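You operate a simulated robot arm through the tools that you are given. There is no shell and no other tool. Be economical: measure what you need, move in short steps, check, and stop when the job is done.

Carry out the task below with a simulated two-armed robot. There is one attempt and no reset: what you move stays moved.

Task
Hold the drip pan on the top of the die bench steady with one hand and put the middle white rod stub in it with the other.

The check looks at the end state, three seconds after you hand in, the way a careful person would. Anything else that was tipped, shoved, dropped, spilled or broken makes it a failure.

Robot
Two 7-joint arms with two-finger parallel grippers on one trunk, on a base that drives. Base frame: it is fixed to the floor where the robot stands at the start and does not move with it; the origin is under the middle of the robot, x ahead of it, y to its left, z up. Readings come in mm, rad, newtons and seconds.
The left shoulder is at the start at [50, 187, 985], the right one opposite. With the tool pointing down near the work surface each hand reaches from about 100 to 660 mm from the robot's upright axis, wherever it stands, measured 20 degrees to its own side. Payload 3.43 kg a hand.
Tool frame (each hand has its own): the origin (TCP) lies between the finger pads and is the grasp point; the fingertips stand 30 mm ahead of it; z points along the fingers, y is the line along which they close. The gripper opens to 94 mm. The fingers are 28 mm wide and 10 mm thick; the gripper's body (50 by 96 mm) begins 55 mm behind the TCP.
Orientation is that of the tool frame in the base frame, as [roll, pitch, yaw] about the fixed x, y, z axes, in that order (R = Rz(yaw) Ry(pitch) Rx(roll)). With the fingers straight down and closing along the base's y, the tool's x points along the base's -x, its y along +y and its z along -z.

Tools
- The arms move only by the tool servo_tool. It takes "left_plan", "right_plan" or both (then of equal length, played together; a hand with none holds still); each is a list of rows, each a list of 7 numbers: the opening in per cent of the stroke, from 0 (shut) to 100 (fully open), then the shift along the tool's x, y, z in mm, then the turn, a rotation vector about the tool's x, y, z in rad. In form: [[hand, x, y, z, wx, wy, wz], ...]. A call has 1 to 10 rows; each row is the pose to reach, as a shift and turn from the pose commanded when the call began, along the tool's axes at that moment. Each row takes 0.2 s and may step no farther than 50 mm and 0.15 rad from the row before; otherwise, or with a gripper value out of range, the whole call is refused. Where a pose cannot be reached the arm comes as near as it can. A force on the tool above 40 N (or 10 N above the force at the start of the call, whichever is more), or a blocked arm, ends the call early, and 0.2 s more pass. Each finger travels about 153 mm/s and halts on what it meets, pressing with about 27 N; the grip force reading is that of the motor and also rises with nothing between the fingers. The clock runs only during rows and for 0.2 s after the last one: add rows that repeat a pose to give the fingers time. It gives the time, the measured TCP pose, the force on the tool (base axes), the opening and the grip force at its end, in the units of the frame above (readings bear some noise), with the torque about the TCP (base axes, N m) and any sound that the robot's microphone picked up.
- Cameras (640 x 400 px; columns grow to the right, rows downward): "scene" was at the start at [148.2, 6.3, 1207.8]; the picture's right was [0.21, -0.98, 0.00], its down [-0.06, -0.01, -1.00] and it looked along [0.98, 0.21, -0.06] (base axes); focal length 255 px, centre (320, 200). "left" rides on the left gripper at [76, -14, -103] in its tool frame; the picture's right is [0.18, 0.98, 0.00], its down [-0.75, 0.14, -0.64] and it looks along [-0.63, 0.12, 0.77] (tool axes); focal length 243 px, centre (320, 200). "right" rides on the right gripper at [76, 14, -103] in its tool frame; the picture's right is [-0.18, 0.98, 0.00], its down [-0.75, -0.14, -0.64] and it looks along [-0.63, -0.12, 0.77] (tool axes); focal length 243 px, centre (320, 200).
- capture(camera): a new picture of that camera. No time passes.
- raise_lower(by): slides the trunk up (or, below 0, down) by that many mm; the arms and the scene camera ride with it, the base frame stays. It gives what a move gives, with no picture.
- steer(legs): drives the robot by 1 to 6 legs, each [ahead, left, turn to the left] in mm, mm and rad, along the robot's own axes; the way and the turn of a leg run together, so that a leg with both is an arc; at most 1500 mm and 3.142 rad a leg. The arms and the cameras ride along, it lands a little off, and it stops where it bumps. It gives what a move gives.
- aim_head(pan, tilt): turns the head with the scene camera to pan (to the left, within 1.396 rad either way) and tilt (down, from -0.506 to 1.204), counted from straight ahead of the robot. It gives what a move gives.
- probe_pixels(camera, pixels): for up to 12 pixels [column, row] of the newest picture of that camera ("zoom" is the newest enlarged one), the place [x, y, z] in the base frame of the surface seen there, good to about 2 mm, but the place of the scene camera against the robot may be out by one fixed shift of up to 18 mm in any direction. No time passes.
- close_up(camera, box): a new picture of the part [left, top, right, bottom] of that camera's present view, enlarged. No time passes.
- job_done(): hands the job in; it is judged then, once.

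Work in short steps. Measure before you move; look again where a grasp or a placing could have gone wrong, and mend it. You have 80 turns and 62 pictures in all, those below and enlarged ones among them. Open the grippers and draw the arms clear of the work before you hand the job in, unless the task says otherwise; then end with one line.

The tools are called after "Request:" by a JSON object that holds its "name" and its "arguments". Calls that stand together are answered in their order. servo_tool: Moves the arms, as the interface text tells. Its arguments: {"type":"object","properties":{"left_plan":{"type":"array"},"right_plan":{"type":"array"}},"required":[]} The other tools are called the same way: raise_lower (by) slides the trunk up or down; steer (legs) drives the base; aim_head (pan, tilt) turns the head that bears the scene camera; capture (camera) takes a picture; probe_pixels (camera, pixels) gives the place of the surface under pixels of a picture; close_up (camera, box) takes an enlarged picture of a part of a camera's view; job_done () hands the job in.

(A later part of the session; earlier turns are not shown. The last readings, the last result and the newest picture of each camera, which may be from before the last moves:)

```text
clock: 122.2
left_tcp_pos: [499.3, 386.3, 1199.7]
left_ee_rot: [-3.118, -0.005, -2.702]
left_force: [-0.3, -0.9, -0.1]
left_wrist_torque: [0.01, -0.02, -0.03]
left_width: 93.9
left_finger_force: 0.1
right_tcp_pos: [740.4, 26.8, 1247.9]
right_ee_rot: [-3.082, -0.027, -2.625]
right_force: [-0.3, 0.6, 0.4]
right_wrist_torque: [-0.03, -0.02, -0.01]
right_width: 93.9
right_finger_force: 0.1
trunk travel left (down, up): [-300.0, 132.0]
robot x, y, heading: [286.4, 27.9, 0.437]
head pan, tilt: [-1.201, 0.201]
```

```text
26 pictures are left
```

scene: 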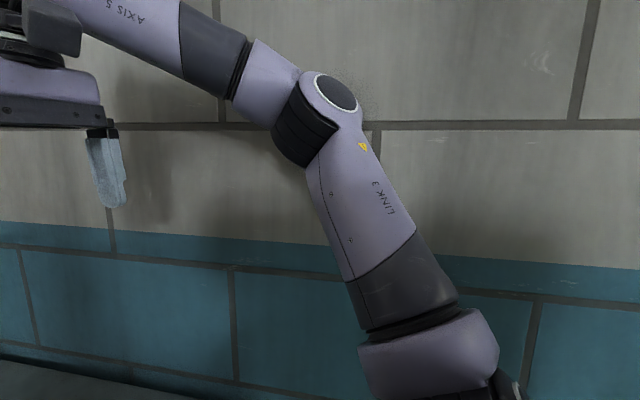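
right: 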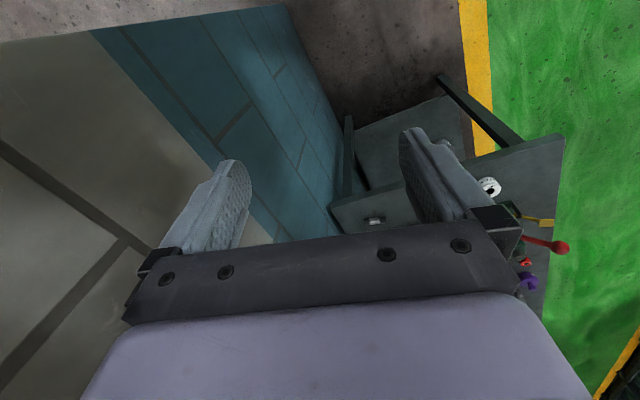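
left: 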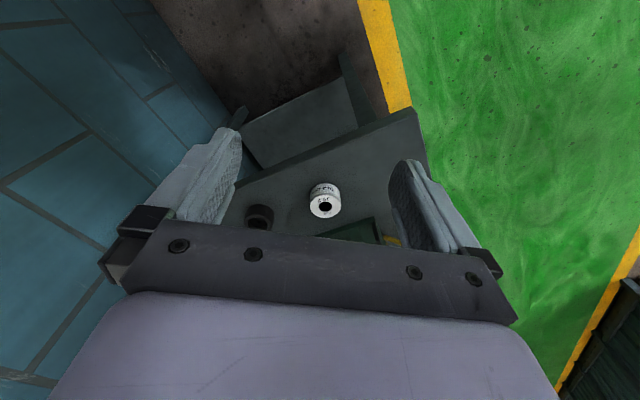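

The elbow (330,95) is on the wall. I back off to a spot farther left and back, where the right arm works more stretched; I'll pick the rod from there.

Request:
{"name": "steer", "arguments": {"legs": [[-115, 84, 0]]}}

Request:
{"name": "servo_tool", "arguments": {"right_plan": [[100, -20, -10, 10, -0.06, 0.0, 0], [100, -50, -30, 40, -0.06, 0.0, 0], [100, -80, -60, 80, -0.06, 0, 0], [100, -100, -90, 110, -0.06, 0, 0]]}}

Request:
{"name": "capture", "arguments": {"camera": "scene"}}

```text
clock: 123.6
left_tcp_pos: [360.6, 391.6, 1207.6]
left_ee_rot: [3.141, 0.0, -2.701]
left_force: [-0.2, -0.5, -1.2]
left_wrist_torque: [0.03, 0.0, -0.01]
left_width: 93.9
left_finger_force: 0.0
right_tcp_pos: [604.6, 24.1, 1250.2]
right_ee_rot: [-3.117, -0.013, -2.633]
right_force: [-0.8, 0.0, -0.4]
right_wrist_torque: [-0.03, -0.04, 0.01]
right_width: 94.0
right_finger_force: 0.1
trunk travel left (down, up): [-300.0, 132.0]
robot x, y, heading: [147.1, 50.4, 0.438]
head pan, tilt: [-1.201, 0.201]
```

```text
refused: row 3 steps farther than a row can; nothing moved
```

```text
25 pictures are left
```

scene: 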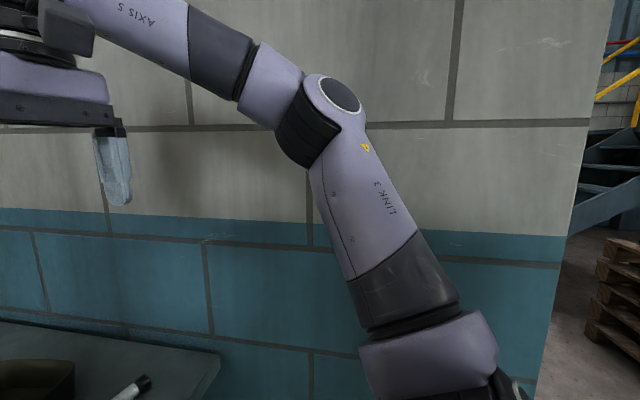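

Now clear. I move the right hand over the rod in even steps down to about z 1140, levelling it.

Request:
{"name": "servo_tool", "arguments": {"right_plan": [[100, -21, -20, 22, -0.025, 0, 0], [100, -42, -40, 44, -0.025, 0, 0], [100, -63, -60, 66, -0.025, 0, 0], [100, -85, -80, 88, -0.025, 0, 0], [100, -106, -101, 110, -0.025, 0, 0], [100, -106, -101, 110, -0.025, 0, 0]]}}

Request:
{"name": "capture", "arguments": {"camera": "scene"}}

```text
clock: 125.0
left_tcp_pos: [362.2, 392.1, 1206.8]
left_ee_rot: [3.139, -0.001, -2.703]
left_force: [0.1, 0.9, 0.4]
left_wrist_torque: [0.02, 0.0, 0.0]
left_width: 94.0
left_finger_force: 0.1
right_tcp_pos: [746.3, -15.7, 1141.1]
right_ee_rot: [3.139, -0.013, -2.635]
right_force: [-0.2, 0.1, 0.4]
right_wrist_torque: [-0.01, -0.02, 0.03]
right_width: 93.9
right_finger_force: 0.0
trunk travel left (down, up): [-300.0, 132.0]
robot x, y, heading: [149.5, 48.5, 0.439]
head pan, tilt: [-1.201, 0.201]
```

```text
24 pictures are left
```

scene: 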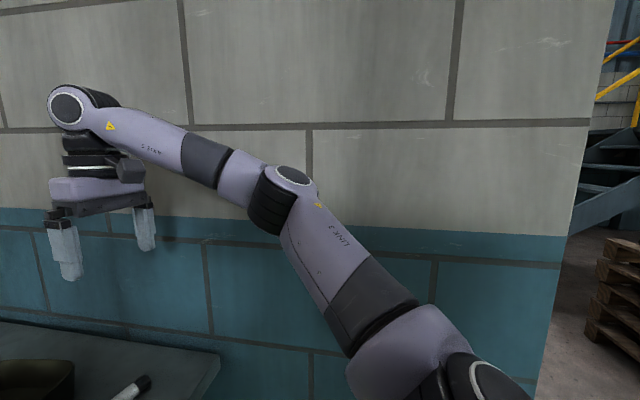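

The arm is free of the wall. I rotate the right tool by -1.496 rad about its z so it closes across the rod, then look with its camera.

Request:
{"name": "servo_tool", "arguments": {"right_plan": [[100, 0, 0, 0, 0, 0, -0.1496], [100, 0, 0, 0, 0, 0, -0.2992], [100, 0, 0, 0, 0, 0, -0.4488], [100, 0, 0, 0, 0, 0, -0.5984], [100, 0, 0, 0, 0, 0, -0.748], [100, 0, 0, 0, 0, 0, -0.8976], [100, 0, 0, 0, 0, 0, -1.0472], [100, 0, 0, 0, 0, 0, -1.1968], [100, 0, 0, 0, 0, 0, -1.3464], [100, 0, 0, 0, 0, 0, -1.496]]}}

Request:
{"name": "capture", "arguments": {"camera": "right"}}

```text
clock: 127.2
left_tcp_pos: [362.4, 391.5, 1207.4]
left_ee_rot: [-3.14, -0.001, -2.701]
left_force: [0.0, -0.3, 0.5]
left_wrist_torque: [0.0, -0.01, -0.01]
left_width: 94.1
left_finger_force: 0.0
right_tcp_pos: [469.3, 45.7, 1083.4]
right_ee_rot: [3.129, 0.001, -1.145]
right_force: [-0.5, 0.5, 0.2]
right_wrist_torque: [-0.02, 0.05, -0.02]
right_width: 94.2
right_finger_force: 0.0
right hand out of reach, approached as far as the arm can: row 2, 3, 4, 5, 6, 7, 8, 9, 10
trunk travel left (down, up): [-300.0, 132.0]
robot x, y, heading: [149.6, 51.2, 0.439]
head pan, tilt: [-1.201, 0.201]
```

```text
23 pictures are left
```

right: 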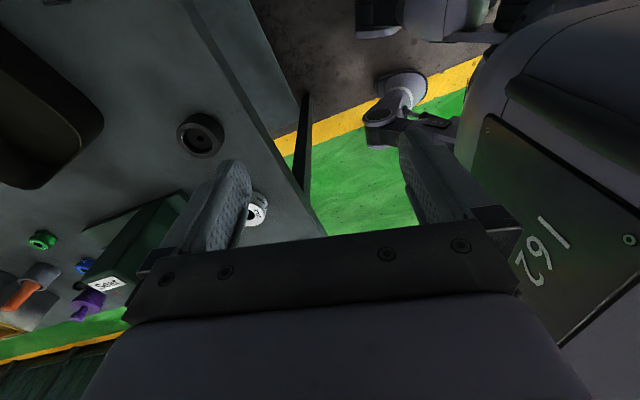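

That yaw is out of reach at the rod (the hand retreated to (469,46)). I turn back the other way; the opposite yaw (2.003) will be used instead.

Request:
{"name": "servo_tool", "arguments": {"right_plan": [[100, 0, 0, 0, 0, 0, 0.1496], [100, 0, 0, 0, 0, 0, 0.2992], [100, 0, 0, 0, 0, 0, 0.4488], [100, 0, 0, 0, 0, 0, 0.5984], [100, 0, 0, 0, 0, 0, 0.748], [100, 0, 0, 0, 0, 0, 0.8976], [100, 0, 0, 0, 0, 0, 1.0472], [100, 0, 0, 0, 0, 0, 1.1968], [100, 0, 0, 0, 0, 0, 1.3464], [100, 0, 0, 0, 0, 0, 1.496]]}}

```text
clock: 129.4
left_tcp_pos: [361.5, 391.1, 1207.6]
left_ee_rot: [3.141, -0.001, -2.701]
left_force: [0.3, 0.1, 1.0]
left_wrist_torque: [0.05, 0.0, -0.03]
left_width: 94.1
left_finger_force: 0.1
right_tcp_pos: [480.6, 43.8, 1080.4]
right_ee_rot: [3.14, -0.012, -2.64]
right_force: [0.4, 1.2, 0.3]
right_wrist_torque: [0.03, -0.01, 0.0]
right_width: 93.9
right_finger_force: 0.0
trunk travel left (down, up): [-300.0, 132.0]
robot x, y, heading: [150.8, 51.1, 0.439]
head pan, tilt: [-1.201, 0.201]
```

Now I rotate the other way (+1.5 rad about tool z) here, well within reach.

Request:
{"name": "servo_tool", "arguments": {"right_plan": [[100, 0, 0, 0, 0, 0, 0.1496], [100, 0, 0, 0, 0, 0, 0.2992], [100, 0, 0, 0, 0, 0, 0.4488], [100, 0, 0, 0, 0, 0, 0.5984], [100, 0, 0, 0, 0, 0, 0.748], [100, 0, 0, 0, 0, 0, 0.8976], [100, 0, 0, 0, 0, 0, 1.0472], [100, 0, 0, 0, 0, 0, 1.1968], [100, 0, 0, 0, 0, 0, 1.3464], [100, 0, 0, 0, 0, 0, 1.496]]}}

```text
clock: 131.6
left_tcp_pos: [361.5, 391.8, 1207.0]
left_ee_rot: [3.141, 0.0, -2.702]
left_force: [0.9, -0.9, -0.8]
left_wrist_torque: [0.0, 0.0, -0.01]
left_width: 94.0
left_finger_force: 0.0
right_tcp_pos: [479.7, 42.5, 1081.7]
right_ee_rot: [-3.129, -0.003, 2.149]
right_force: [-0.2, -0.8, -0.6]
right_wrist_torque: [0.02, 0.0, 0.03]
right_width: 93.6
right_finger_force: 0.1
trunk travel left (down, up): [-300.0, 132.0]
robot x, y, heading: [146.5, 49.5, 0.433]
head pan, tilt: [-1.201, 0.201]
```

Reached. I now move to above the rod with the final yaw, at z about 1060.

Request:
{"name": "servo_tool", "arguments": {"right_plan": [[100, -32, 32, 3, 0, 0, 0.03], [100, -64, 64, 6, 0, 0, 0.06], [100, -96, 96, 10, 0, 0, 0.09], [100, -128, 128, 13, 0, 0, 0.12], [100, -160, 161, 16, -0.01, 0, 0.14], [100, -192, 193, 20, -0.0126, 0, 0.146], [100, -192, 193, 20, -0.0126, 0, 0.146]]}}

Request:
{"name": "capture", "arguments": {"camera": "right"}}

```text
clock: 133.2
left_tcp_pos: [362.8, 391.0, 1206.9]
left_ee_rot: [-3.14, 0.0, -2.702]
left_force: [-0.1, -0.1, -0.8]
left_wrist_torque: [-0.03, -0.02, -0.02]
left_width: 93.9
left_finger_force: 0.1
right_tcp_pos: [746.4, -12.7, 1056.0]
right_ee_rot: [-3.14, -0.002, 2.004]
right_force: [-0.1, -0.4, -0.2]
right_wrist_torque: [0.0, 0.04, -0.02]
right_width: 93.8
right_finger_force: 0.1
trunk travel left (down, up): [-300.0, 132.0]
robot x, y, heading: [147.5, 47.9, 0.438]
head pan, tilt: [-1.201, 0.201]
```

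```text
22 pictures are left
```

right: 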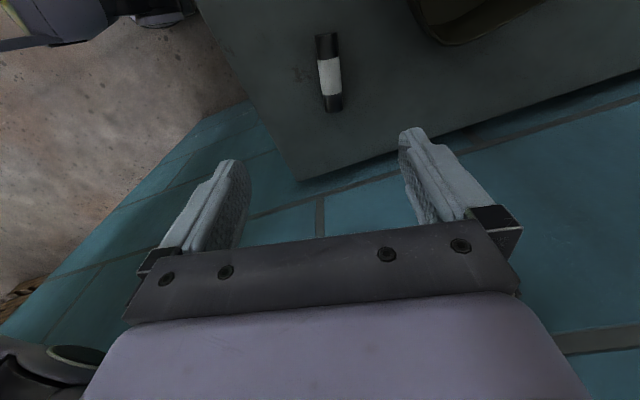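

Rod visible at (329,75) in the hand camera; I probe its ends and the white band.

Request:
{"name": "probe_pixels", "arguments": {"camera": "right", "pixels": [[326, 37], [333, 107], [330, 77], [321, 78], [338, 74], [327, 60], [331, 92], [350, 100], [300, 60], [440, 30], [470, 45], [300, 178]]}}

Request:
{"name": "close_up", "arguments": {"camera": "right", "box": [290, 20, 370, 130]}}

```text
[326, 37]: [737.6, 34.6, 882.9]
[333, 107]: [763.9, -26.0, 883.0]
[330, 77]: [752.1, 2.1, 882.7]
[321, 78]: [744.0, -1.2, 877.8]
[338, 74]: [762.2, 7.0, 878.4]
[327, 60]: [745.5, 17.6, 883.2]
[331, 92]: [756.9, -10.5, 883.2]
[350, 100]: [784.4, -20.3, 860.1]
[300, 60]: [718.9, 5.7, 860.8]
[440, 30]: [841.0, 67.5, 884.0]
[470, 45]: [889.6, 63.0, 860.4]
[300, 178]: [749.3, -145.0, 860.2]
```

```text
3.64 times, centred on (330, 75) of right
```

zoom: 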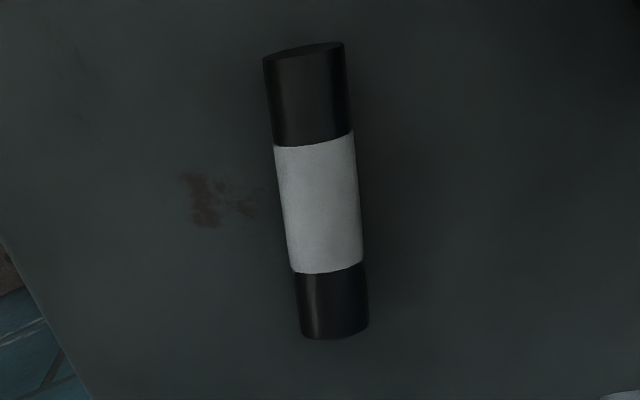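

True values by hand camera: table z 860, rod centre (751.5, 3.5, 871.5), axis -1.158 rad, a single rod about 23 mm thick. I descend to about z 911 first.

Request:
{"name": "servo_tool", "arguments": {"right_plan": [[100, 12.6, 11.4, 36, 0, 0, 0.02], [100, 12.6, 11.4, 72, 0, 0, 0.02], [100, 12.6, 11.4, 108, 0, 0, 0.02], [100, 12.6, 11.4, 145, 0, 0, 0.02], [100, 12.6, 11.4, 145, 0, 0, 0.02]]}}

Request:
{"name": "capture", "arguments": {"camera": "right"}}

```text
clock: 134.4
left_tcp_pos: [361.7, 391.0, 1206.3]
left_ee_rot: [3.141, 0.0, -2.701]
left_force: [-0.5, 0.1, -0.2]
left_wrist_torque: [-0.02, 0.0, 0.0]
left_width: 94.0
left_finger_force: 0.1
right_tcp_pos: [752.3, 4.5, 911.5]
right_ee_rot: [-3.14, -0.001, 1.987]
right_force: [0.4, 0.8, 0.4]
right_wrist_torque: [0.0, 0.01, -0.01]
right_width: 94.1
right_finger_force: 0.1
trunk travel left (down, up): [-300.0, 132.0]
robot x, y, heading: [144.6, 52.1, 0.446]
head pan, tilt: [-1.201, 0.201]
```

```text
20 pictures are left
```

right: 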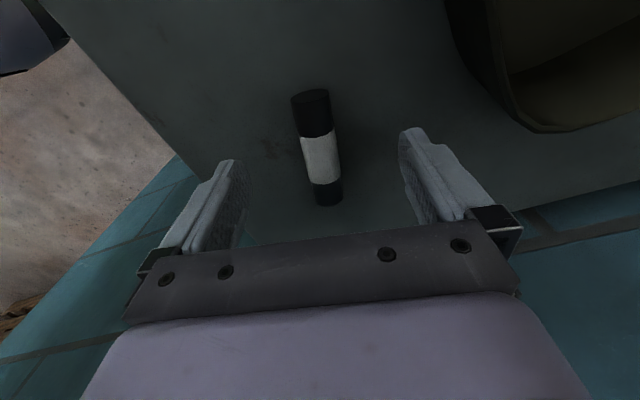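

Rod lies between the fingers; I check its place once more by probing.

Request:
{"name": "probe_pixels", "arguments": {"camera": "right", "pixels": [[311, 100], [320, 155], [327, 190], [337, 155], [304, 157], [360, 150]]}}

```text
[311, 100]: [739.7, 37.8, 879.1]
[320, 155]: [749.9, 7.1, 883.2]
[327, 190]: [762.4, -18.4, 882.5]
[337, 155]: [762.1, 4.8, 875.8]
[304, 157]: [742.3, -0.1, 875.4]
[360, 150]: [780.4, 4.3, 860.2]
```

Consistent. I go down another 18 mm (tips about 3 mm above the table), close, and then lift slightly.

Request:
{"name": "servo_tool", "arguments": {"right_plan": [[100, 0, 0, 10, 0, 0, 0], [100, 0, 0, 18, 0, 0, 0], [60, 0, 0, 18, 0, 0, 0], [30, 0, 0, 18, 0, 0, 0], [5, 0, 0, 18, 0, 0, 0], [5, 0, 0, 18, 0, 0, 0], [5, 0, 0, 18, 0, 0, 0]]}}

```text
clock: 136.0
left_tcp_pos: [361.6, 390.7, 1207.5]
left_ee_rot: [3.142, -0.001, -2.703]
left_force: [0.5, 0.2, 0.5]
left_wrist_torque: [0.05, -0.02, -0.01]
left_width: 94.2
left_finger_force: 0.1
right_tcp_pos: [752.9, 4.1, 894.5]
right_ee_rot: [-3.14, -0.003, 1.985]
right_force: [0.2, -1.0, 1.1]
right_wrist_torque: [-0.1, 0.04, -0.01]
right_width: 22.1
right_finger_force: 27.5
trunk travel left (down, up): [-300.0, 132.0]
robot x, y, heading: [146.5, 51.6, 0.438]
head pan, tilt: [-1.201, 0.201]
```

Gripped at 22 mm. I lift 150 mm and look.

Request:
{"name": "servo_tool", "arguments": {"right_plan": [[5, 0, 0, -20, 0, 0, 0], [5, 0, 0, -60, 0, 0, 0], [5, 0, 0, -105, 0, 0, 0], [5, 0, 0, -150, 0, 0, 0], [5, 0, 0, -150, 0, 0, 0]]}}

Request:
{"name": "aim_head", "arguments": {"pan": -0.2, "tilt": 0.75}}

Request:
{"name": "capture", "arguments": {"camera": "scene"}}

Request:
{"name": "capture", "arguments": {"camera": "right"}}

```text
clock: 137.2
left_tcp_pos: [362.7, 391.4, 1207.4]
left_ee_rot: [3.141, 0.0, -2.702]
left_force: [-0.6, -0.8, -0.2]
left_wrist_torque: [0.0, -0.02, 0.02]
left_width: 94.1
left_finger_force: 0.0
right_tcp_pos: [753.0, 3.5, 1044.1]
right_ee_rot: [-3.139, -0.001, 1.986]
right_force: [0.4, 0.3, -2.4]
right_wrist_torque: [0.03, 0.02, 0.03]
right_width: 21.9
right_finger_force: 27.5
trunk travel left (down, up): [-300.0, 132.0]
robot x, y, heading: [146.3, 50.6, 0.44]
head pan, tilt: [-1.201, 0.201]
```

```text
clock: 138.5
left_tcp_pos: [362.7, 391.5, 1205.9]
left_ee_rot: [3.142, 0.001, -2.703]
left_force: [0.2, -0.2, -0.2]
left_wrist_torque: [0.0, -0.02, -0.02]
left_width: 94.0
left_finger_force: 0.1
right_tcp_pos: [752.2, 2.3, 1043.9]
right_ee_rot: [-3.14, -0.001, 1.985]
right_force: [-0.6, 0.5, -2.4]
right_wrist_torque: [0.06, -0.01, -0.04]
right_width: 22.2
right_finger_force: 27.8
trunk travel left (down, up): [-300.0, 132.0]
robot x, y, heading: [147.3, 51.4, 0.437]
head pan, tilt: [-0.201, 0.75]
```

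```text
19 pictures are left
```

scene: 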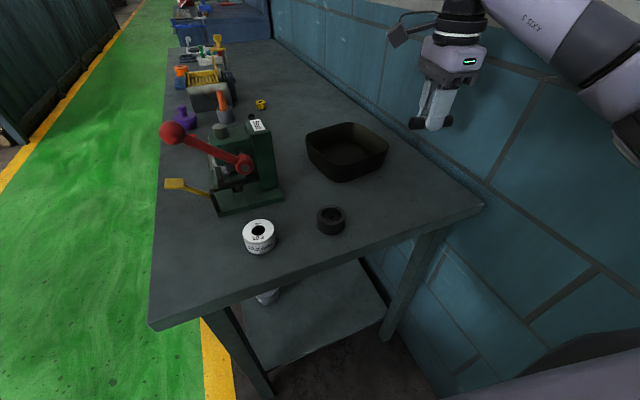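

```text
18 pictures are left
```

right: 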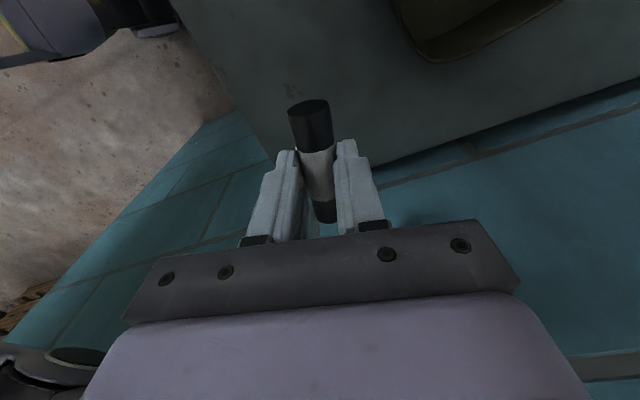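

A single rod is held. For placing, I must bring the base nearer so the left hand can grip the pan's near wall: I first shift the right hand inward, away from the wall, then drive 115 mm ahead and turn slightly right.

Request:
{"name": "servo_tool", "arguments": {"right_plan": [[5, 31, -3, 0, 0, 0, 0], [5, 62, -5, 0, 0, 0, 0], [5, 93, -8, 0, 0, 0, 0], [5, 124, -10, 0, 0, 0, 0], [5, 124, -10, 0, 0, 0, 0]]}}

Request:
{"name": "steer", "arguments": {"legs": [[115, 0, 0], [0, 0, -0.15]]}}

Request:
{"name": "aim_head", "arguments": {"pan": 0, "tilt": 0.8}}

Request:
{"name": "capture", "arguments": {"camera": "scene"}}

```text
clock: 139.7
left_tcp_pos: [362.4, 391.8, 1207.3]
left_ee_rot: [3.141, 0.001, -2.701]
left_force: [0.1, -0.2, 0.2]
left_wrist_torque: [0.0, 0.02, 0.02]
left_width: 94.2
left_finger_force: 0.1
right_tcp_pos: [694.5, 113.6, 1044.7]
right_ee_rot: [-3.14, -0.002, 1.983]
right_force: [-0.1, 0.3, -2.7]
right_wrist_torque: [0.02, 0.01, -0.04]
right_width: 22.0
right_finger_force: 27.0
trunk travel left (down, up): [-300.0, 132.0]
robot x, y, heading: [143.4, 51.6, 0.44]
head pan, tilt: [-0.201, 0.75]
```

```text
clock: 140.9
left_tcp_pos: [428.8, 422.6, 1206.4]
left_ee_rot: [3.14, -0.003, -2.693]
left_force: [0.6, 0.7, -0.3]
left_wrist_torque: [0.02, -0.03, 0.0]
left_width: 93.8
left_finger_force: 0.0
right_tcp_pos: [761.1, 145.3, 1043.2]
right_ee_rot: [-3.139, -0.001, 1.989]
right_force: [-0.1, -0.3, -2.6]
right_wrist_torque: [0.02, -0.03, -0.01]
right_width: 22.3
right_finger_force: 26.7
trunk travel left (down, up): [-300.0, 132.0]
robot x, y, heading: [218.4, 77.8, 0.447]
head pan, tilt: [-0.201, 0.75]
stopped in leg 1: the robot was blocked; the commanded pose is now the measured one
```

```text
clock: 141.6
left_tcp_pos: [429.6, 422.9, 1205.6]
left_ee_rot: [3.14, -0.002, -2.693]
left_force: [0.5, 0.1, 0.8]
left_wrist_torque: [-0.01, 0.01, 0.0]
left_width: 93.9
left_finger_force: 0.1
right_tcp_pos: [762.8, 145.8, 1043.3]
right_ee_rot: [-3.135, 0.0, 1.99]
right_force: [0.5, 0.2, -2.7]
right_wrist_torque: [-0.01, 0.0, 0.01]
right_width: 22.3
right_finger_force: 27.5
trunk travel left (down, up): [-300.0, 132.0]
robot x, y, heading: [216.9, 77.4, 0.447]
head pan, tilt: [0.0, 0.799]
```

```text
17 pictures are left
```

scene: 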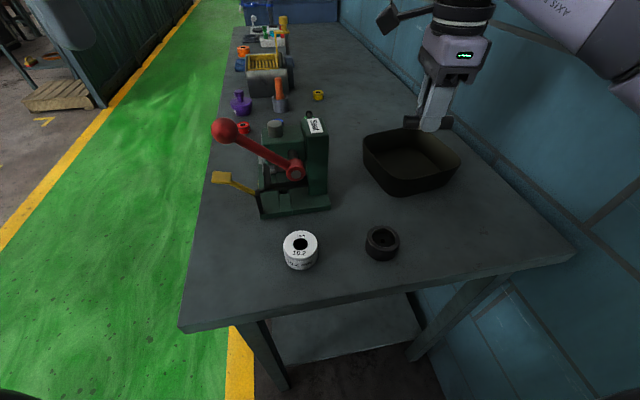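

The base met the bench leg on the left. Sidestepping right to the spot where I stood before (288,24) works for both arms, since the right arm is now stretched.

Request:
{"name": "steer", "arguments": {"legs": [[-15, 0, 0], [0, -79, 0], [56, 0, 0]]}}

Request:
{"name": "capture", "arguments": {"camera": "scene"}}

```text
clock: 143.4
left_tcp_pos: [440.7, 350.9, 1207.6]
left_ee_rot: [-3.138, 0.001, -2.69]
left_force: [0.9, -0.1, -0.5]
left_wrist_torque: [0.0, -0.01, 0.05]
left_width: 93.9
left_finger_force: 0.0
right_tcp_pos: [769.9, 82.2, 1041.0]
right_ee_rot: [-3.131, 0.009, 2.011]
right_force: [-0.8, -0.7, -0.9]
right_wrist_torque: [0.03, 0.02, 0.03]
right_width: 21.8
right_finger_force: 26.9
trunk travel left (down, up): [-300.0, 132.0]
robot x, y, heading: [234.2, 3.8, 0.449]
head pan, tilt: [0.0, 0.799]
stopped in leg 2: the robot was blocked; the commanded pose is now the measured one
```

```text
16 pictures are left
```

scene: 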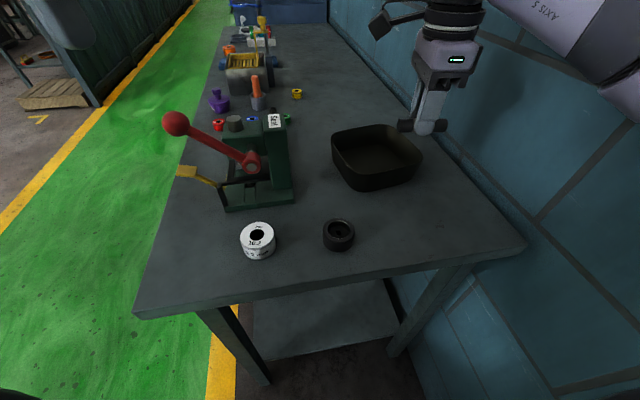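

The right elbow limits it again. I step 15 mm back left, stretch the right hand toward over the pan, then drive the last bit ahead.

Request:
{"name": "steer", "arguments": {"legs": [[0, 15, 0]]}}

Request:
{"name": "servo_tool", "arguments": {"right_plan": [[5, 22, 19, 0, 0, 0, 0], [5, 43, 38, 0, 0, 0, 0], [5, 64, 56, 0, 0, 0, 0], [5, 64, 56, 0, 0, 0, 0]]}}

Request:
{"name": "steer", "arguments": {"legs": [[57, -20, 0]]}}

```text
clock: 144.2
left_tcp_pos: [440.8, 361.3, 1206.2]
left_ee_rot: [3.139, -0.002, -2.689]
left_force: [0.0, 0.3, -0.4]
left_wrist_torque: [0.03, -0.01, 0.03]
left_width: 94.0
left_finger_force: 0.0
right_tcp_pos: [769.0, 90.0, 1037.6]
right_ee_rot: [-3.126, 0.004, 2.005]
right_force: [-0.1, -0.2, -2.8]
right_wrist_torque: [0.02, -0.01, 0.0]
right_width: 22.0
right_finger_force: 27.0
trunk travel left (down, up): [-300.0, 132.0]
robot x, y, heading: [222.7, 15.9, 0.448]
head pan, tilt: [0.0, 0.799]
```

```text
clock: 145.2
left_tcp_pos: [440.1, 360.1, 1206.6]
left_ee_rot: [3.14, -0.004, -2.692]
left_force: [0.4, 0.4, 0.4]
left_wrist_torque: [-0.01, 0.02, -0.03]
left_width: 93.8
left_finger_force: 0.0
right_tcp_pos: [795.9, 171.3, 1037.3]
right_ee_rot: [-3.128, 0.001, 2.005]
right_force: [0.4, 0.7, -3.1]
right_wrist_torque: [0.03, -0.03, 0.0]
right_width: 22.0
right_finger_force: 26.9
trunk travel left (down, up): [-300.0, 132.0]
robot x, y, heading: [228.5, 15.5, 0.446]
head pan, tilt: [0.0, 0.799]
```

```text
clock: 146.2
left_tcp_pos: [500.7, 366.4, 1206.3]
left_ee_rot: [3.141, -0.002, -2.691]
left_force: [-0.4, -0.4, -0.9]
left_wrist_torque: [-0.02, 0.04, 0.0]
left_width: 94.2
left_finger_force: 0.1
right_tcp_pos: [855.2, 175.2, 1036.5]
right_ee_rot: [-3.126, 0.001, 2.005]
right_force: [-0.1, 1.2, -2.2]
right_wrist_torque: [0.0, 0.01, -0.01]
right_width: 22.0
right_finger_force: 27.2
trunk travel left (down, up): [-300.0, 132.0]
robot x, y, heading: [287.7, 17.8, 0.441]
head pan, tilt: [0.0, 0.799]
```

Both work points are in reach. The right hand is over the pan at (855,175). I bring the left hand over the press (top z≈1012) to beside the pan's left wall, turning it to close across that wall.

Request:
{"name": "servo_tool", "arguments": {"left_plan": [[100, -22, -36, 10, 0, 0, -0.056], [100, -45, -71, 20, 0, 0, -0.112], [100, -67, -107, 32, 0, 0, -0.168], [100, -89, -142, 45, 0, 0, -0.224], [100, -112, -178, 58, 0, 0, -0.28], [100, -134, -213, 72, 0, 0, -0.336], [100, -156, -249, 86, 0, 0, -0.39], [100, -156, -249, 86, 0, 0, -0.39]]}}

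Request:
{"name": "capture", "arguments": {"camera": "left"}}

Request:
{"name": "capture", "arguments": {"camera": "scene"}}

```text
clock: 148.0
left_tcp_pos: [746.4, 207.4, 1117.3]
left_ee_rot: [3.138, -0.003, -2.305]
left_force: [-3.6, -3.5, -0.6]
left_wrist_torque: [0.04, 0.04, -0.35]
left_width: 93.8
left_finger_force: 0.1
right_tcp_pos: [855.6, 177.0, 1036.1]
right_ee_rot: [-3.129, 0.002, 2.005]
right_force: [3.1, 4.4, -1.8]
right_wrist_torque: [-0.34, 0.38, -0.21]
right_width: 22.1
right_finger_force: 26.8
trunk travel left (down, up): [-300.0, 132.0]
robot x, y, heading: [282.6, 20.9, 0.446]
head pan, tilt: [0.0, 0.799]
```

```text
15 pictures are left
```

left: 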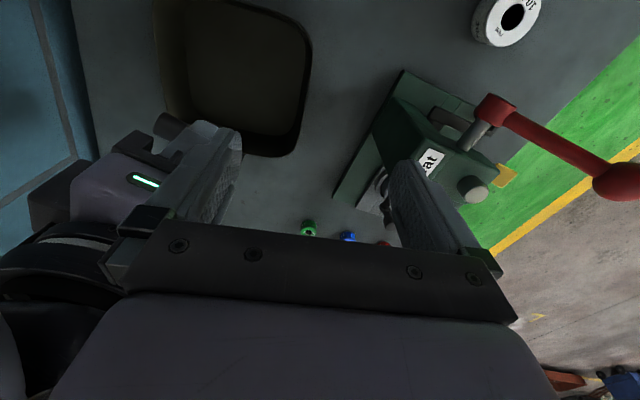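

```text
14 pictures are left
```

scene: 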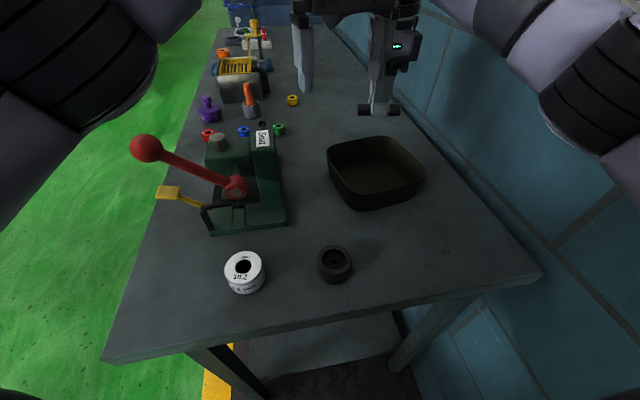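

The left finger lightly touches the right gripper (about 4 N). I back the left hand off 35 mm outward and probe the pan's rim from this picture.

Request:
{"name": "probe_pixels", "arguments": {"camera": "left", "pixels": [[309, 50], [307, 80], [303, 110], [298, 140], [296, 80], [250, 154], [262, 156], [240, 60], [250, 8], [325, 190], [370, 150], [440, 130]]}}

Request:
{"name": "servo_tool", "arguments": {"left_plan": [[100, 0, 35, 0, 0, 0, 0], [100, 0, 35, 0, 0, 0, 0]]}}

Request:
{"name": "capture", "arguments": {"camera": "left"}}

```text
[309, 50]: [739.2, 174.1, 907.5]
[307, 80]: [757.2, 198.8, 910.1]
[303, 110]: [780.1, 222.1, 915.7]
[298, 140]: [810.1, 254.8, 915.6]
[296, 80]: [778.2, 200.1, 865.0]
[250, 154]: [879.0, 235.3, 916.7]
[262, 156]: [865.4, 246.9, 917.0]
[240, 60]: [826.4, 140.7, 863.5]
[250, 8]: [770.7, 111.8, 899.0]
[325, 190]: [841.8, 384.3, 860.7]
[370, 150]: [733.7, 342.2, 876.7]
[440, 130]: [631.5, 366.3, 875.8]
```

```text
clock: 148.6
left_tcp_pos: [721.4, 232.4, 1120.1]
left_ee_rot: [3.139, -0.002, -2.302]
left_force: [-0.1, -1.5, 0.1]
left_wrist_torque: [0.01, 0.02, -0.02]
left_width: 94.0
left_finger_force: 0.1
right_tcp_pos: [853.9, 176.9, 1037.1]
right_ee_rot: [-3.126, 0.002, 2.007]
right_force: [-0.2, 0.6, -2.0]
right_wrist_torque: [0.0, 0.0, 0.0]
right_width: 21.6
right_finger_force: 26.8
trunk travel left (down, up): [-300.0, 132.0]
robot x, y, heading: [287.2, 23.0, 0.446]
head pan, tilt: [0.0, 0.799]
```

```text
13 pictures are left
```

left: 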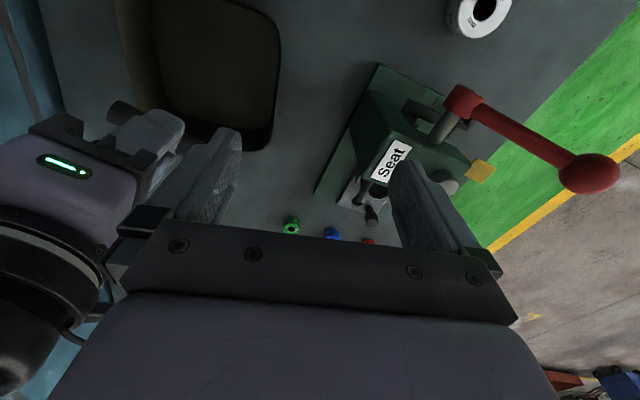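

I probe the press's corners and pan's rim in the new left picture to make sure the left hand fits between.

Request:
{"name": "probe_pixels", "arguments": {"camera": "left", "pixels": [[372, 178], [390, 182], [393, 140], [376, 95], [360, 120], [350, 150], [318, 190], [376, 68], [372, 212], [279, 60], [277, 100], [268, 140]]}}

Request:
{"name": "close_up", "arguments": {"camera": "left", "box": [220, 20, 480, 240]}}

```text
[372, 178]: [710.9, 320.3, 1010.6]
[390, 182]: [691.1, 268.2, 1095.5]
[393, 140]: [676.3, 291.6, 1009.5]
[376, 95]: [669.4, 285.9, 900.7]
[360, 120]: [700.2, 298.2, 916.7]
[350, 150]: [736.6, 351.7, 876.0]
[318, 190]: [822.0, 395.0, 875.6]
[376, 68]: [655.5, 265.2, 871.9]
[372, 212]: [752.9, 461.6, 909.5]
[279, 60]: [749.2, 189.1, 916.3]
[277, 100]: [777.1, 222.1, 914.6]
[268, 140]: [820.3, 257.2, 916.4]
```

```text
1.82 times, centred on (350, 130) of left
```

zoom: 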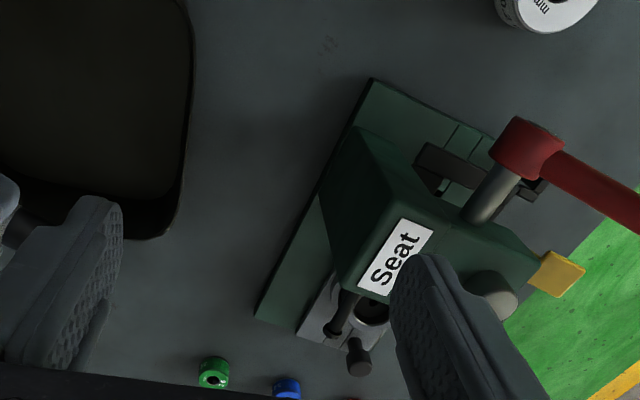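

Press face is ~110 mm outward of the pan wall; a tilt of 0.3 rad (matching the pan's tapered wall) fits. I tilt the left hand and descend to ~76 mm above the grip, half open.

Request:
{"name": "servo_tool", "arguments": {"left_plan": [[60, -3, 0, 30, 0.1, 0, 0], [55, -6, -6, 65, 0.2, 0, 0], [55, -10, -15, 100, 0.3, 0, 0], [55, -10, -26, 130, 0.3, 0, 0], [55, -10, -26, 130, 0.3, 0, 0]]}}

Request:
{"name": "capture", "arguments": {"camera": "left"}}

```text
clock: 149.8
left_tcp_pos: [736.9, 238.3, 996.8]
left_ee_rot: [-2.83, 0.01, -2.277]
left_force: [0.1, 1.0, 1.0]
left_wrist_torque: [-0.02, 0.0, 0.02]
left_width: 51.9
left_finger_force: 0.1
right_tcp_pos: [840.8, 183.5, 1044.9]
right_ee_rot: [-3.138, 0.014, 2.008]
right_force: [0.1, -0.9, -2.0]
right_wrist_torque: [0.02, -0.02, -0.03]
right_width: 21.9
right_finger_force: 26.8
trunk travel left (down, up): [-300.0, 132.0]
robot x, y, heading: [286.6, 23.4, 0.44]
head pan, tilt: [0.0, 0.799]
```

```text
11 pictures are left
```

left: 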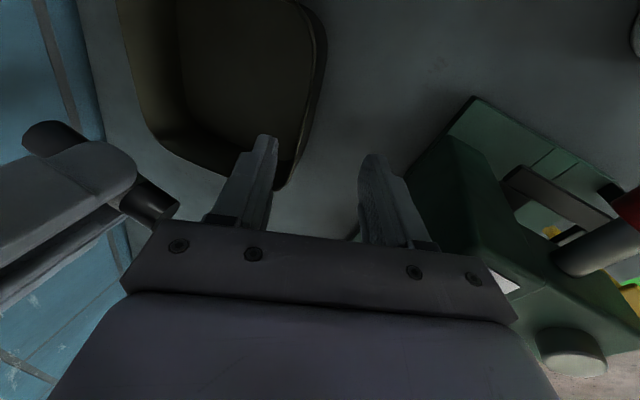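

Both hands are displaced ~15 mm from their commands, so the arms touch somewhere. I look from the scene camera.

Request:
{"name": "aim_head", "arguments": {"pan": 0.0, "tilt": 0.4}}

Request:
{"name": "capture", "arguments": {"camera": "scene"}}

```text
clock: 150.7
left_tcp_pos: [735.5, 235.8, 998.3]
left_ee_rot: [-2.831, 0.008, -2.28]
left_force: [-0.4, 0.0, 0.1]
left_wrist_torque: [-0.02, 0.01, 0.0]
left_width: 51.6
left_finger_force: 0.1
right_tcp_pos: [841.2, 182.9, 1044.2]
right_ee_rot: [-3.14, 0.014, 2.008]
right_force: [-0.2, -0.2, -2.0]
right_wrist_torque: [-0.02, 0.0, -0.02]
right_width: 21.9
right_finger_force: 27.3
trunk travel left (down, up): [-300.0, 132.0]
robot x, y, heading: [287.7, 20.5, 0.453]
head pan, tilt: [0.0, 0.4]
```

```text
10 pictures are left
```

scene: 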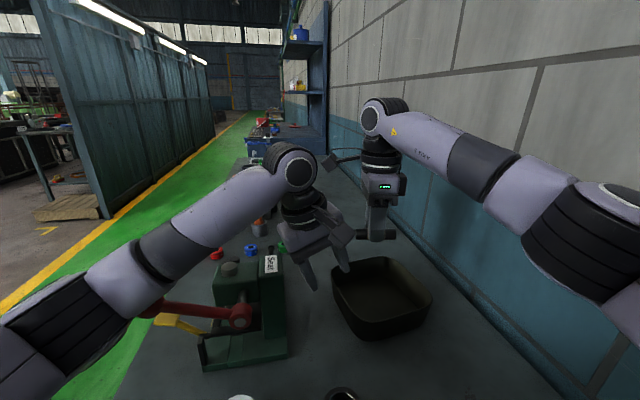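

The right hand's camera stalk (340,160) touches the left wrist. Lowering the right hand just above the pan's rim puts the stalk below that wrist; I shift it right 32 mm and lower it 85 mm.

Request:
{"name": "servo_tool", "arguments": {"right_plan": [[5, -16, 2, 0, 0, 0, 0], [5, -32, 4, 0, 0, 0, 0], [5, -32, 4, 28, 0, 0, 0], [5, -32, 4, 57, 0, 0, 0], [5, -32, 4, 85, 0, 0, 0], [5, -32, 4, 85, 0, 0, 0]]}}

Request:
{"name": "capture", "arguments": {"camera": "right"}}

```text
clock: 152.1
left_tcp_pos: [736.3, 235.1, 997.0]
left_ee_rot: [-2.832, 0.009, -2.283]
left_force: [-0.1, 0.0, -0.1]
left_wrist_torque: [0.01, 0.03, -0.02]
left_width: 51.7
left_finger_force: 0.0
right_tcp_pos: [857.3, 153.7, 961.0]
right_ee_rot: [-3.139, 0.014, 2.009]
right_force: [0.3, 0.7, -2.3]
right_wrist_torque: [0.0, -0.01, -0.01]
right_width: 22.4
right_finger_force: 26.9
trunk travel left (down, up): [-300.0, 132.0]
robot x, y, heading: [285.1, 20.7, 0.446]
head pan, tilt: [0.0, 0.4]
```

```text
9 pictures are left
```

right: 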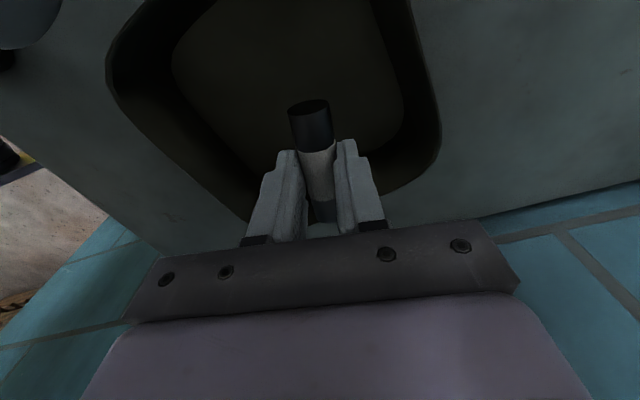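

Rod hangs within the pan outline. Using measured poses, I advance the left hand along its fingers toward the left wall, stopping 30 mm short to check.

Request:
{"name": "servo_tool", "arguments": {"left_plan": [[55, 1, -7, 10, 0, 0, 0], [55, 3, -13, 25, 0, 0, 0], [55, 3, -13, 45, 0, 0, 0], [55, 3, -13, 61, 0, 0, 0], [55, 3, -13, 61, 0, 0, 0]]}}

Request:
{"name": "capture", "arguments": {"camera": "left"}}

```text
clock: 153.3
left_tcp_pos: [769.5, 198.2, 935.6]
left_ee_rot: [-2.842, -0.002, -2.306]
left_force: [0.3, 0.7, -0.5]
left_wrist_torque: [0.01, 0.02, 0.02]
left_width: 51.7
left_finger_force: 0.0
right_tcp_pos: [870.9, 148.0, 951.6]
right_ee_rot: [-3.126, 0.003, 2.005]
right_force: [-0.4, -0.4, -2.0]
right_wrist_torque: [0.0, 0.01, 0.0]
right_width: 21.9
right_finger_force: 27.0
trunk travel left (down, up): [-300.0, 132.0]
robot x, y, heading: [286.6, 21.4, 0.444]
head pan, tilt: [0.0, 0.4]
```

```text
8 pictures are left
```

left: 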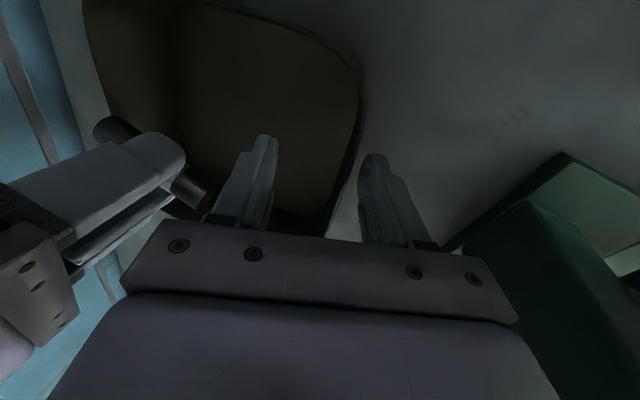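

Contact is gone and both hands sit at their commands; the left fingers straddle the wall, rim nearer the outer finger. I check the rim position by probing.

Request:
{"name": "probe_pixels", "arguments": {"camera": "left", "pixels": [[363, 80], [358, 130], [350, 165], [338, 200], [328, 228], [345, 130], [400, 130]]}}

```text
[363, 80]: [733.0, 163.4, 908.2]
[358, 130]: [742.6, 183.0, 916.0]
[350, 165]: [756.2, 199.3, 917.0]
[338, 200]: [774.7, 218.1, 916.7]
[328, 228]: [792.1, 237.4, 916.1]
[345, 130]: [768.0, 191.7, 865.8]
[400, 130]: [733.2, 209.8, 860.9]
```

Rim confirmed at (765,208,917). I centre on the wall, go down 18 mm along the fingers and close gently.

Request:
{"name": "servo_tool", "arguments": {"left_plan": [[55, -2, 8, 5, 0, 0, 0], [55, -4, 15, 12, 0, 0, 0], [55, -4, 15, 18, 0, 0, 0], [40, -4, 15, 18, 0, 0, 0], [25, -4, 15, 18, 0, 0, 0], [12, -4, 15, 18, 0, 0, 0], [0, -4, 15, 18, 0, 0, 0], [0, -4, 15, 18, 0, 0, 0]]}}

Request:
{"name": "capture", "arguments": {"camera": "left"}}

```text
clock: 155.1
left_tcp_pos: [764.3, 209.4, 919.1]
left_ee_rot: [-2.841, 0.01, -2.3]
left_force: [-0.6, 0.6, -3.2]
left_wrist_torque: [0.14, 0.3, -0.01]
left_width: 2.8
left_finger_force: 27.4
right_tcp_pos: [866.9, 149.4, 954.8]
right_ee_rot: [-3.129, 0.003, 2.007]
right_force: [-0.1, -0.7, -1.4]
right_wrist_torque: [0.01, 0.01, 0.02]
right_width: 22.2
right_finger_force: 27.5
trunk travel left (down, up): [-300.0, 132.0]
robot x, y, heading: [285.6, 18.5, 0.449]
head pan, tilt: [0.0, 0.4]
```

```text
7 pictures are left
```

left: 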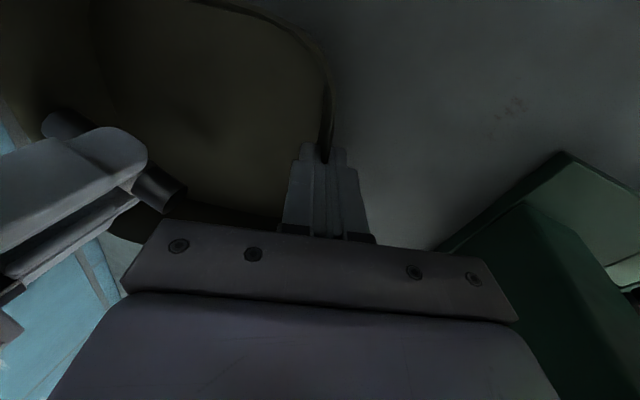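

The left hand grips the pan wall (2.8 mm, 27 N). To swing the right camera stalk away from the left wrist, I turn the right tool 0.3 rad and centre the rod in the pan before lowering.

Request:
{"name": "servo_tool", "arguments": {"right_plan": [[5, 0, 0, 0, 0, 0, 0.1], [5, 3, 0, 0, 0, 0, 0.2], [5, 8, 0, 0, 0, 0, 0.3], [5, 14, -0.5, 0, 0, 0, 0.3], [5, 14, -0.5, 0, 0, 0, 0.3]], "left_plan": [[0, 0, 0, 0, 0, 0, 0], [0, 0, 0, 0, 0, 0, 0], [0, 0, 0, 0, 0, 0, 0], [0, 0, 0, 0, 0, 0, 0], [0, 0, 0, 0, 0, 0, 0]]}}

Request:
{"name": "capture", "arguments": {"camera": "right"}}

```text
clock: 156.3
left_tcp_pos: [763.3, 208.6, 919.3]
left_ee_rot: [-2.842, 0.01, -2.302]
left_force: [-0.5, 0.2, -3.3]
left_wrist_torque: [0.18, 0.25, 0.01]
left_width: 2.7
left_finger_force: 26.8
right_tcp_pos: [859.9, 160.2, 953.3]
right_ee_rot: [-3.133, 0.007, 1.704]
right_force: [0.4, 0.1, -1.8]
right_wrist_torque: [0.01, -0.01, -0.01]
right_width: 21.9
right_finger_force: 26.7
trunk travel left (down, up): [-300.0, 132.0]
robot x, y, heading: [284.6, 20.3, 0.449]
head pan, tilt: [0.0, 0.4]
```

```text
6 pictures are left
```

right: 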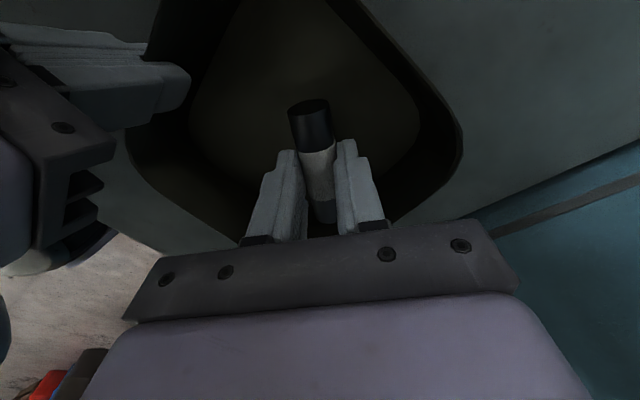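

Rod hangs over the pan. I probe the right wall's rim and the floor to be sure the rod's hidden end clears the wall.

Request:
{"name": "probe_pixels", "arguments": {"camera": "right", "pixels": [[462, 155], [440, 190], [402, 218], [420, 80], [414, 140], [385, 175], [130, 160], [180, 220], [215, 160], [313, 104], [320, 205], [350, 90]]}}

```text
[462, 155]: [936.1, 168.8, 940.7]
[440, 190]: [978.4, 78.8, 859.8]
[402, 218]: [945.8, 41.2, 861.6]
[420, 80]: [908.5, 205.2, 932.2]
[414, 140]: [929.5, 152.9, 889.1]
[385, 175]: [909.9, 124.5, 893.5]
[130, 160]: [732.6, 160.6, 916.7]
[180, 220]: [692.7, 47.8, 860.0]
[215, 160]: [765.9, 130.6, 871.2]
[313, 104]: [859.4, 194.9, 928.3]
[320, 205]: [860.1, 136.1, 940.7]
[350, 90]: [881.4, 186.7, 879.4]
```

The far-right rim reads z 941 against 917 at the grip: closing tipped the pan up by ~0.15 rad. I rotate the left tool by -0.15 rad about its x to lay the pan flat again, lowering the grip slightly.

Request:
{"name": "servo_tool", "arguments": {"left_plan": [[0, 0, 0, 0, -0.05, 0, 0], [0, 0, 0, 0, -0.1, 0, 0], [0, 0, 0, 0, -0.15, 0, 0], [0, 0, 0, 0, -0.15, 0, 0]]}}

Request:
{"name": "capture", "arguments": {"camera": "right"}}

Request:
{"name": "probe_pixels", "arguments": {"camera": "right", "pixels": [[462, 155], [458, 165], [425, 80], [414, 140], [385, 175], [130, 160], [150, 180], [230, 160], [313, 104], [320, 205], [350, 90], [380, 110]]}}

```text
clock: 157.2
left_tcp_pos: [765.8, 203.3, 919.3]
left_ee_rot: [-2.976, 0.007, -2.307]
left_force: [0.8, 0.6, 6.7]
left_wrist_torque: [0.0, 0.26, -0.01]
left_width: 2.7
left_finger_force: 27.5
right_tcp_pos: [862.8, 159.7, 951.2]
right_ee_rot: [-3.129, 0.006, 1.703]
right_force: [-0.1, -0.3, -2.9]
right_wrist_torque: [0.0, -0.05, -0.03]
right_width: 22.0
right_finger_force: 27.0
trunk travel left (down, up): [-300.0, 132.0]
robot x, y, heading: [284.6, 19.3, 0.445]
head pan, tilt: [0.0, 0.4]
stopped in row 4 (left hand): the force on the tool passed its limit at 40 N (the readings are from after the stop); the commanded pose is now the measured one
```

```text
5 pictures are left
```

right: 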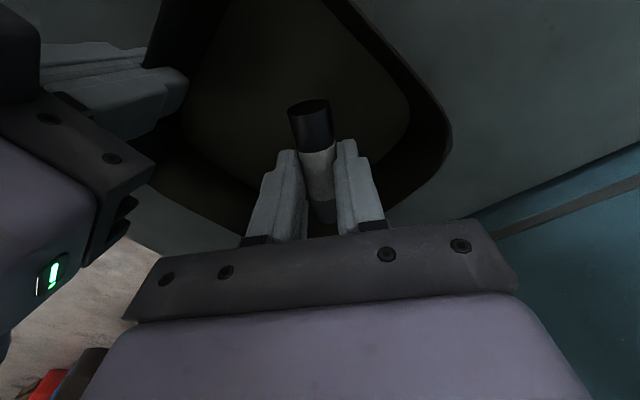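

```text
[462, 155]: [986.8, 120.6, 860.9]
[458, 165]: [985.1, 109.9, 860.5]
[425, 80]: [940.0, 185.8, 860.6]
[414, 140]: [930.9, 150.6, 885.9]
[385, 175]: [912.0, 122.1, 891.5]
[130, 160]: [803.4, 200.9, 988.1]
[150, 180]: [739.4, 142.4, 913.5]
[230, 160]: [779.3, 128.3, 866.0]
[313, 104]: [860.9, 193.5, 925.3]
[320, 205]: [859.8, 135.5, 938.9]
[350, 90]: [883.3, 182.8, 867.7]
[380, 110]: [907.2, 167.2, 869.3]
```

The pan floor now reads 866–869, flat within the noise, and the rod is ~45 mm clear of the right wall. I lower the right hand 45 mm, holding the pan.

Request:
{"name": "servo_tool", "arguments": {"right_plan": [[5, 0, 0, 15, 0, 0, 0], [5, 0, 0, 30, 0, 0, 0], [5, 0, 0, 40, 0, 0, 0], [5, 0, 0, 45, 0, 0, 0], [5, 0, 0, 45, 0, 0, 0]]}}

Request:
{"name": "probe_pixels", "arguments": {"camera": "right", "pixels": [[350, 90]]}}

```text
clock: 158.4
left_tcp_pos: [766.0, 203.7, 920.2]
left_ee_rot: [-2.977, 0.006, -2.309]
left_force: [0.7, -1.5, 7.9]
left_wrist_torque: [-0.15, 0.29, 0.01]
left_width: 2.8
left_finger_force: 26.5
right_tcp_pos: [862.0, 159.7, 906.4]
right_ee_rot: [-3.129, 0.006, 1.703]
right_force: [0.6, -0.7, -1.8]
right_wrist_torque: [0.03, -0.02, -0.02]
right_width: 22.0
right_finger_force: 27.8
trunk travel left (down, up): [-300.0, 132.0]
robot x, y, heading: [288.6, 21.8, 0.445]
head pan, tilt: [0.0, 0.4]
```

```text
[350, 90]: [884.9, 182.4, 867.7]
```

No contact yet; 4 mm lower, then open to half and rise slowly.

Request:
{"name": "servo_tool", "arguments": {"right_plan": [[5, 0, 0, 2, 0, 0, 0], [5, 0, 0, 4, 0, 0, 0], [30, 0, 0, 4, 0, 0, 0], [50, 0, 0, 4, 0, 0, 0], [50, 0, 0, 4, 0, 0, 0], [50, 0, 0, -15, 0, 0, 0], [50, 0, 0, -45, 0, 0, 0], [50, 0, 0, -45, 0, 0, 0]]}}

Request:
{"name": "capture", "arguments": {"camera": "right"}}

```text
clock: 160.2
left_tcp_pos: [765.1, 204.1, 920.3]
left_ee_rot: [-2.978, 0.008, -2.309]
left_force: [-0.5, -5.0, 11.3]
left_wrist_torque: [-0.18, 0.5, -0.04]
left_width: 2.9
left_finger_force: 27.1
right_tcp_pos: [862.7, 160.2, 953.9]
right_ee_rot: [-3.128, 0.005, 1.703]
right_force: [-0.2, 0.2, -0.6]
right_wrist_torque: [-0.04, -0.01, 0.01]
right_width: 47.1
right_finger_force: 0.1
trunk travel left (down, up): [-300.0, 132.0]
robot x, y, heading: [285.8, 18.6, 0.443]
head pan, tilt: [0.0, 0.4]
```

```text
4 pictures are left
```

right: 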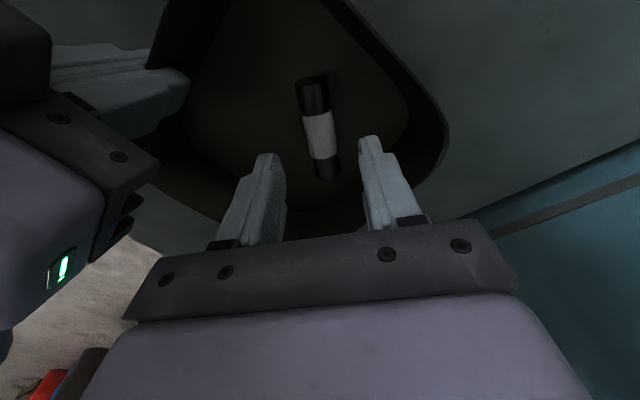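

The rod lies in the pan at (318,125). I now open the left hand a little, rise along its fingers 80 mm, then move outward and up above the press.

Request:
{"name": "servo_tool", "arguments": {"left_plan": [[12, 0, 0, 0, 0, 0, 0], [30, 0, 0, 0, 0, 0, 0], [35, 0, 0, 0, 0, 0, 0], [35, 0, 0, -15, 0, 0, 0], [35, 0, 0, -45, 0, 0, 0], [35, 0, 0, -85, 0, 0, 0], [35, 0, 20, -110, 0, 0, 0], [35, 0, 40, -145, 0, 0, 0], [35, 0, 50, -190, 0, 0, 0], [35, 0, 50, -190, 0, 0, 0]]}}

Request:
{"name": "capture", "arguments": {"camera": "right"}}

```text
clock: 162.4
left_tcp_pos: [707.1, 256.6, 1098.2]
left_ee_rot: [-2.978, 0.005, -2.306]
left_force: [0.5, -0.6, 0.1]
left_wrist_torque: [0.02, -0.01, -0.02]
left_width: 33.0
left_finger_force: 0.0
right_tcp_pos: [863.7, 161.6, 952.4]
right_ee_rot: [-3.127, 0.006, 1.703]
right_force: [0.4, 0.2, 1.0]
right_wrist_torque: [0.0, 0.01, 0.0]
right_width: 46.9
right_finger_force: 0.0
trunk travel left (down, up): [-300.0, 132.0]
robot x, y, heading: [289.7, 16.6, 0.444]
head pan, tilt: [0.0, 0.4]
```

```text
3 pictures are left
```

right: 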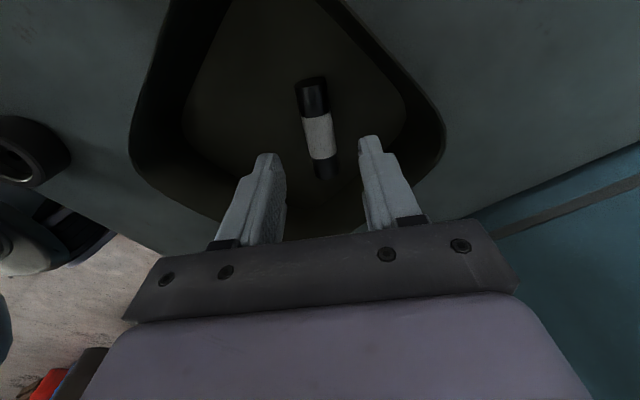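

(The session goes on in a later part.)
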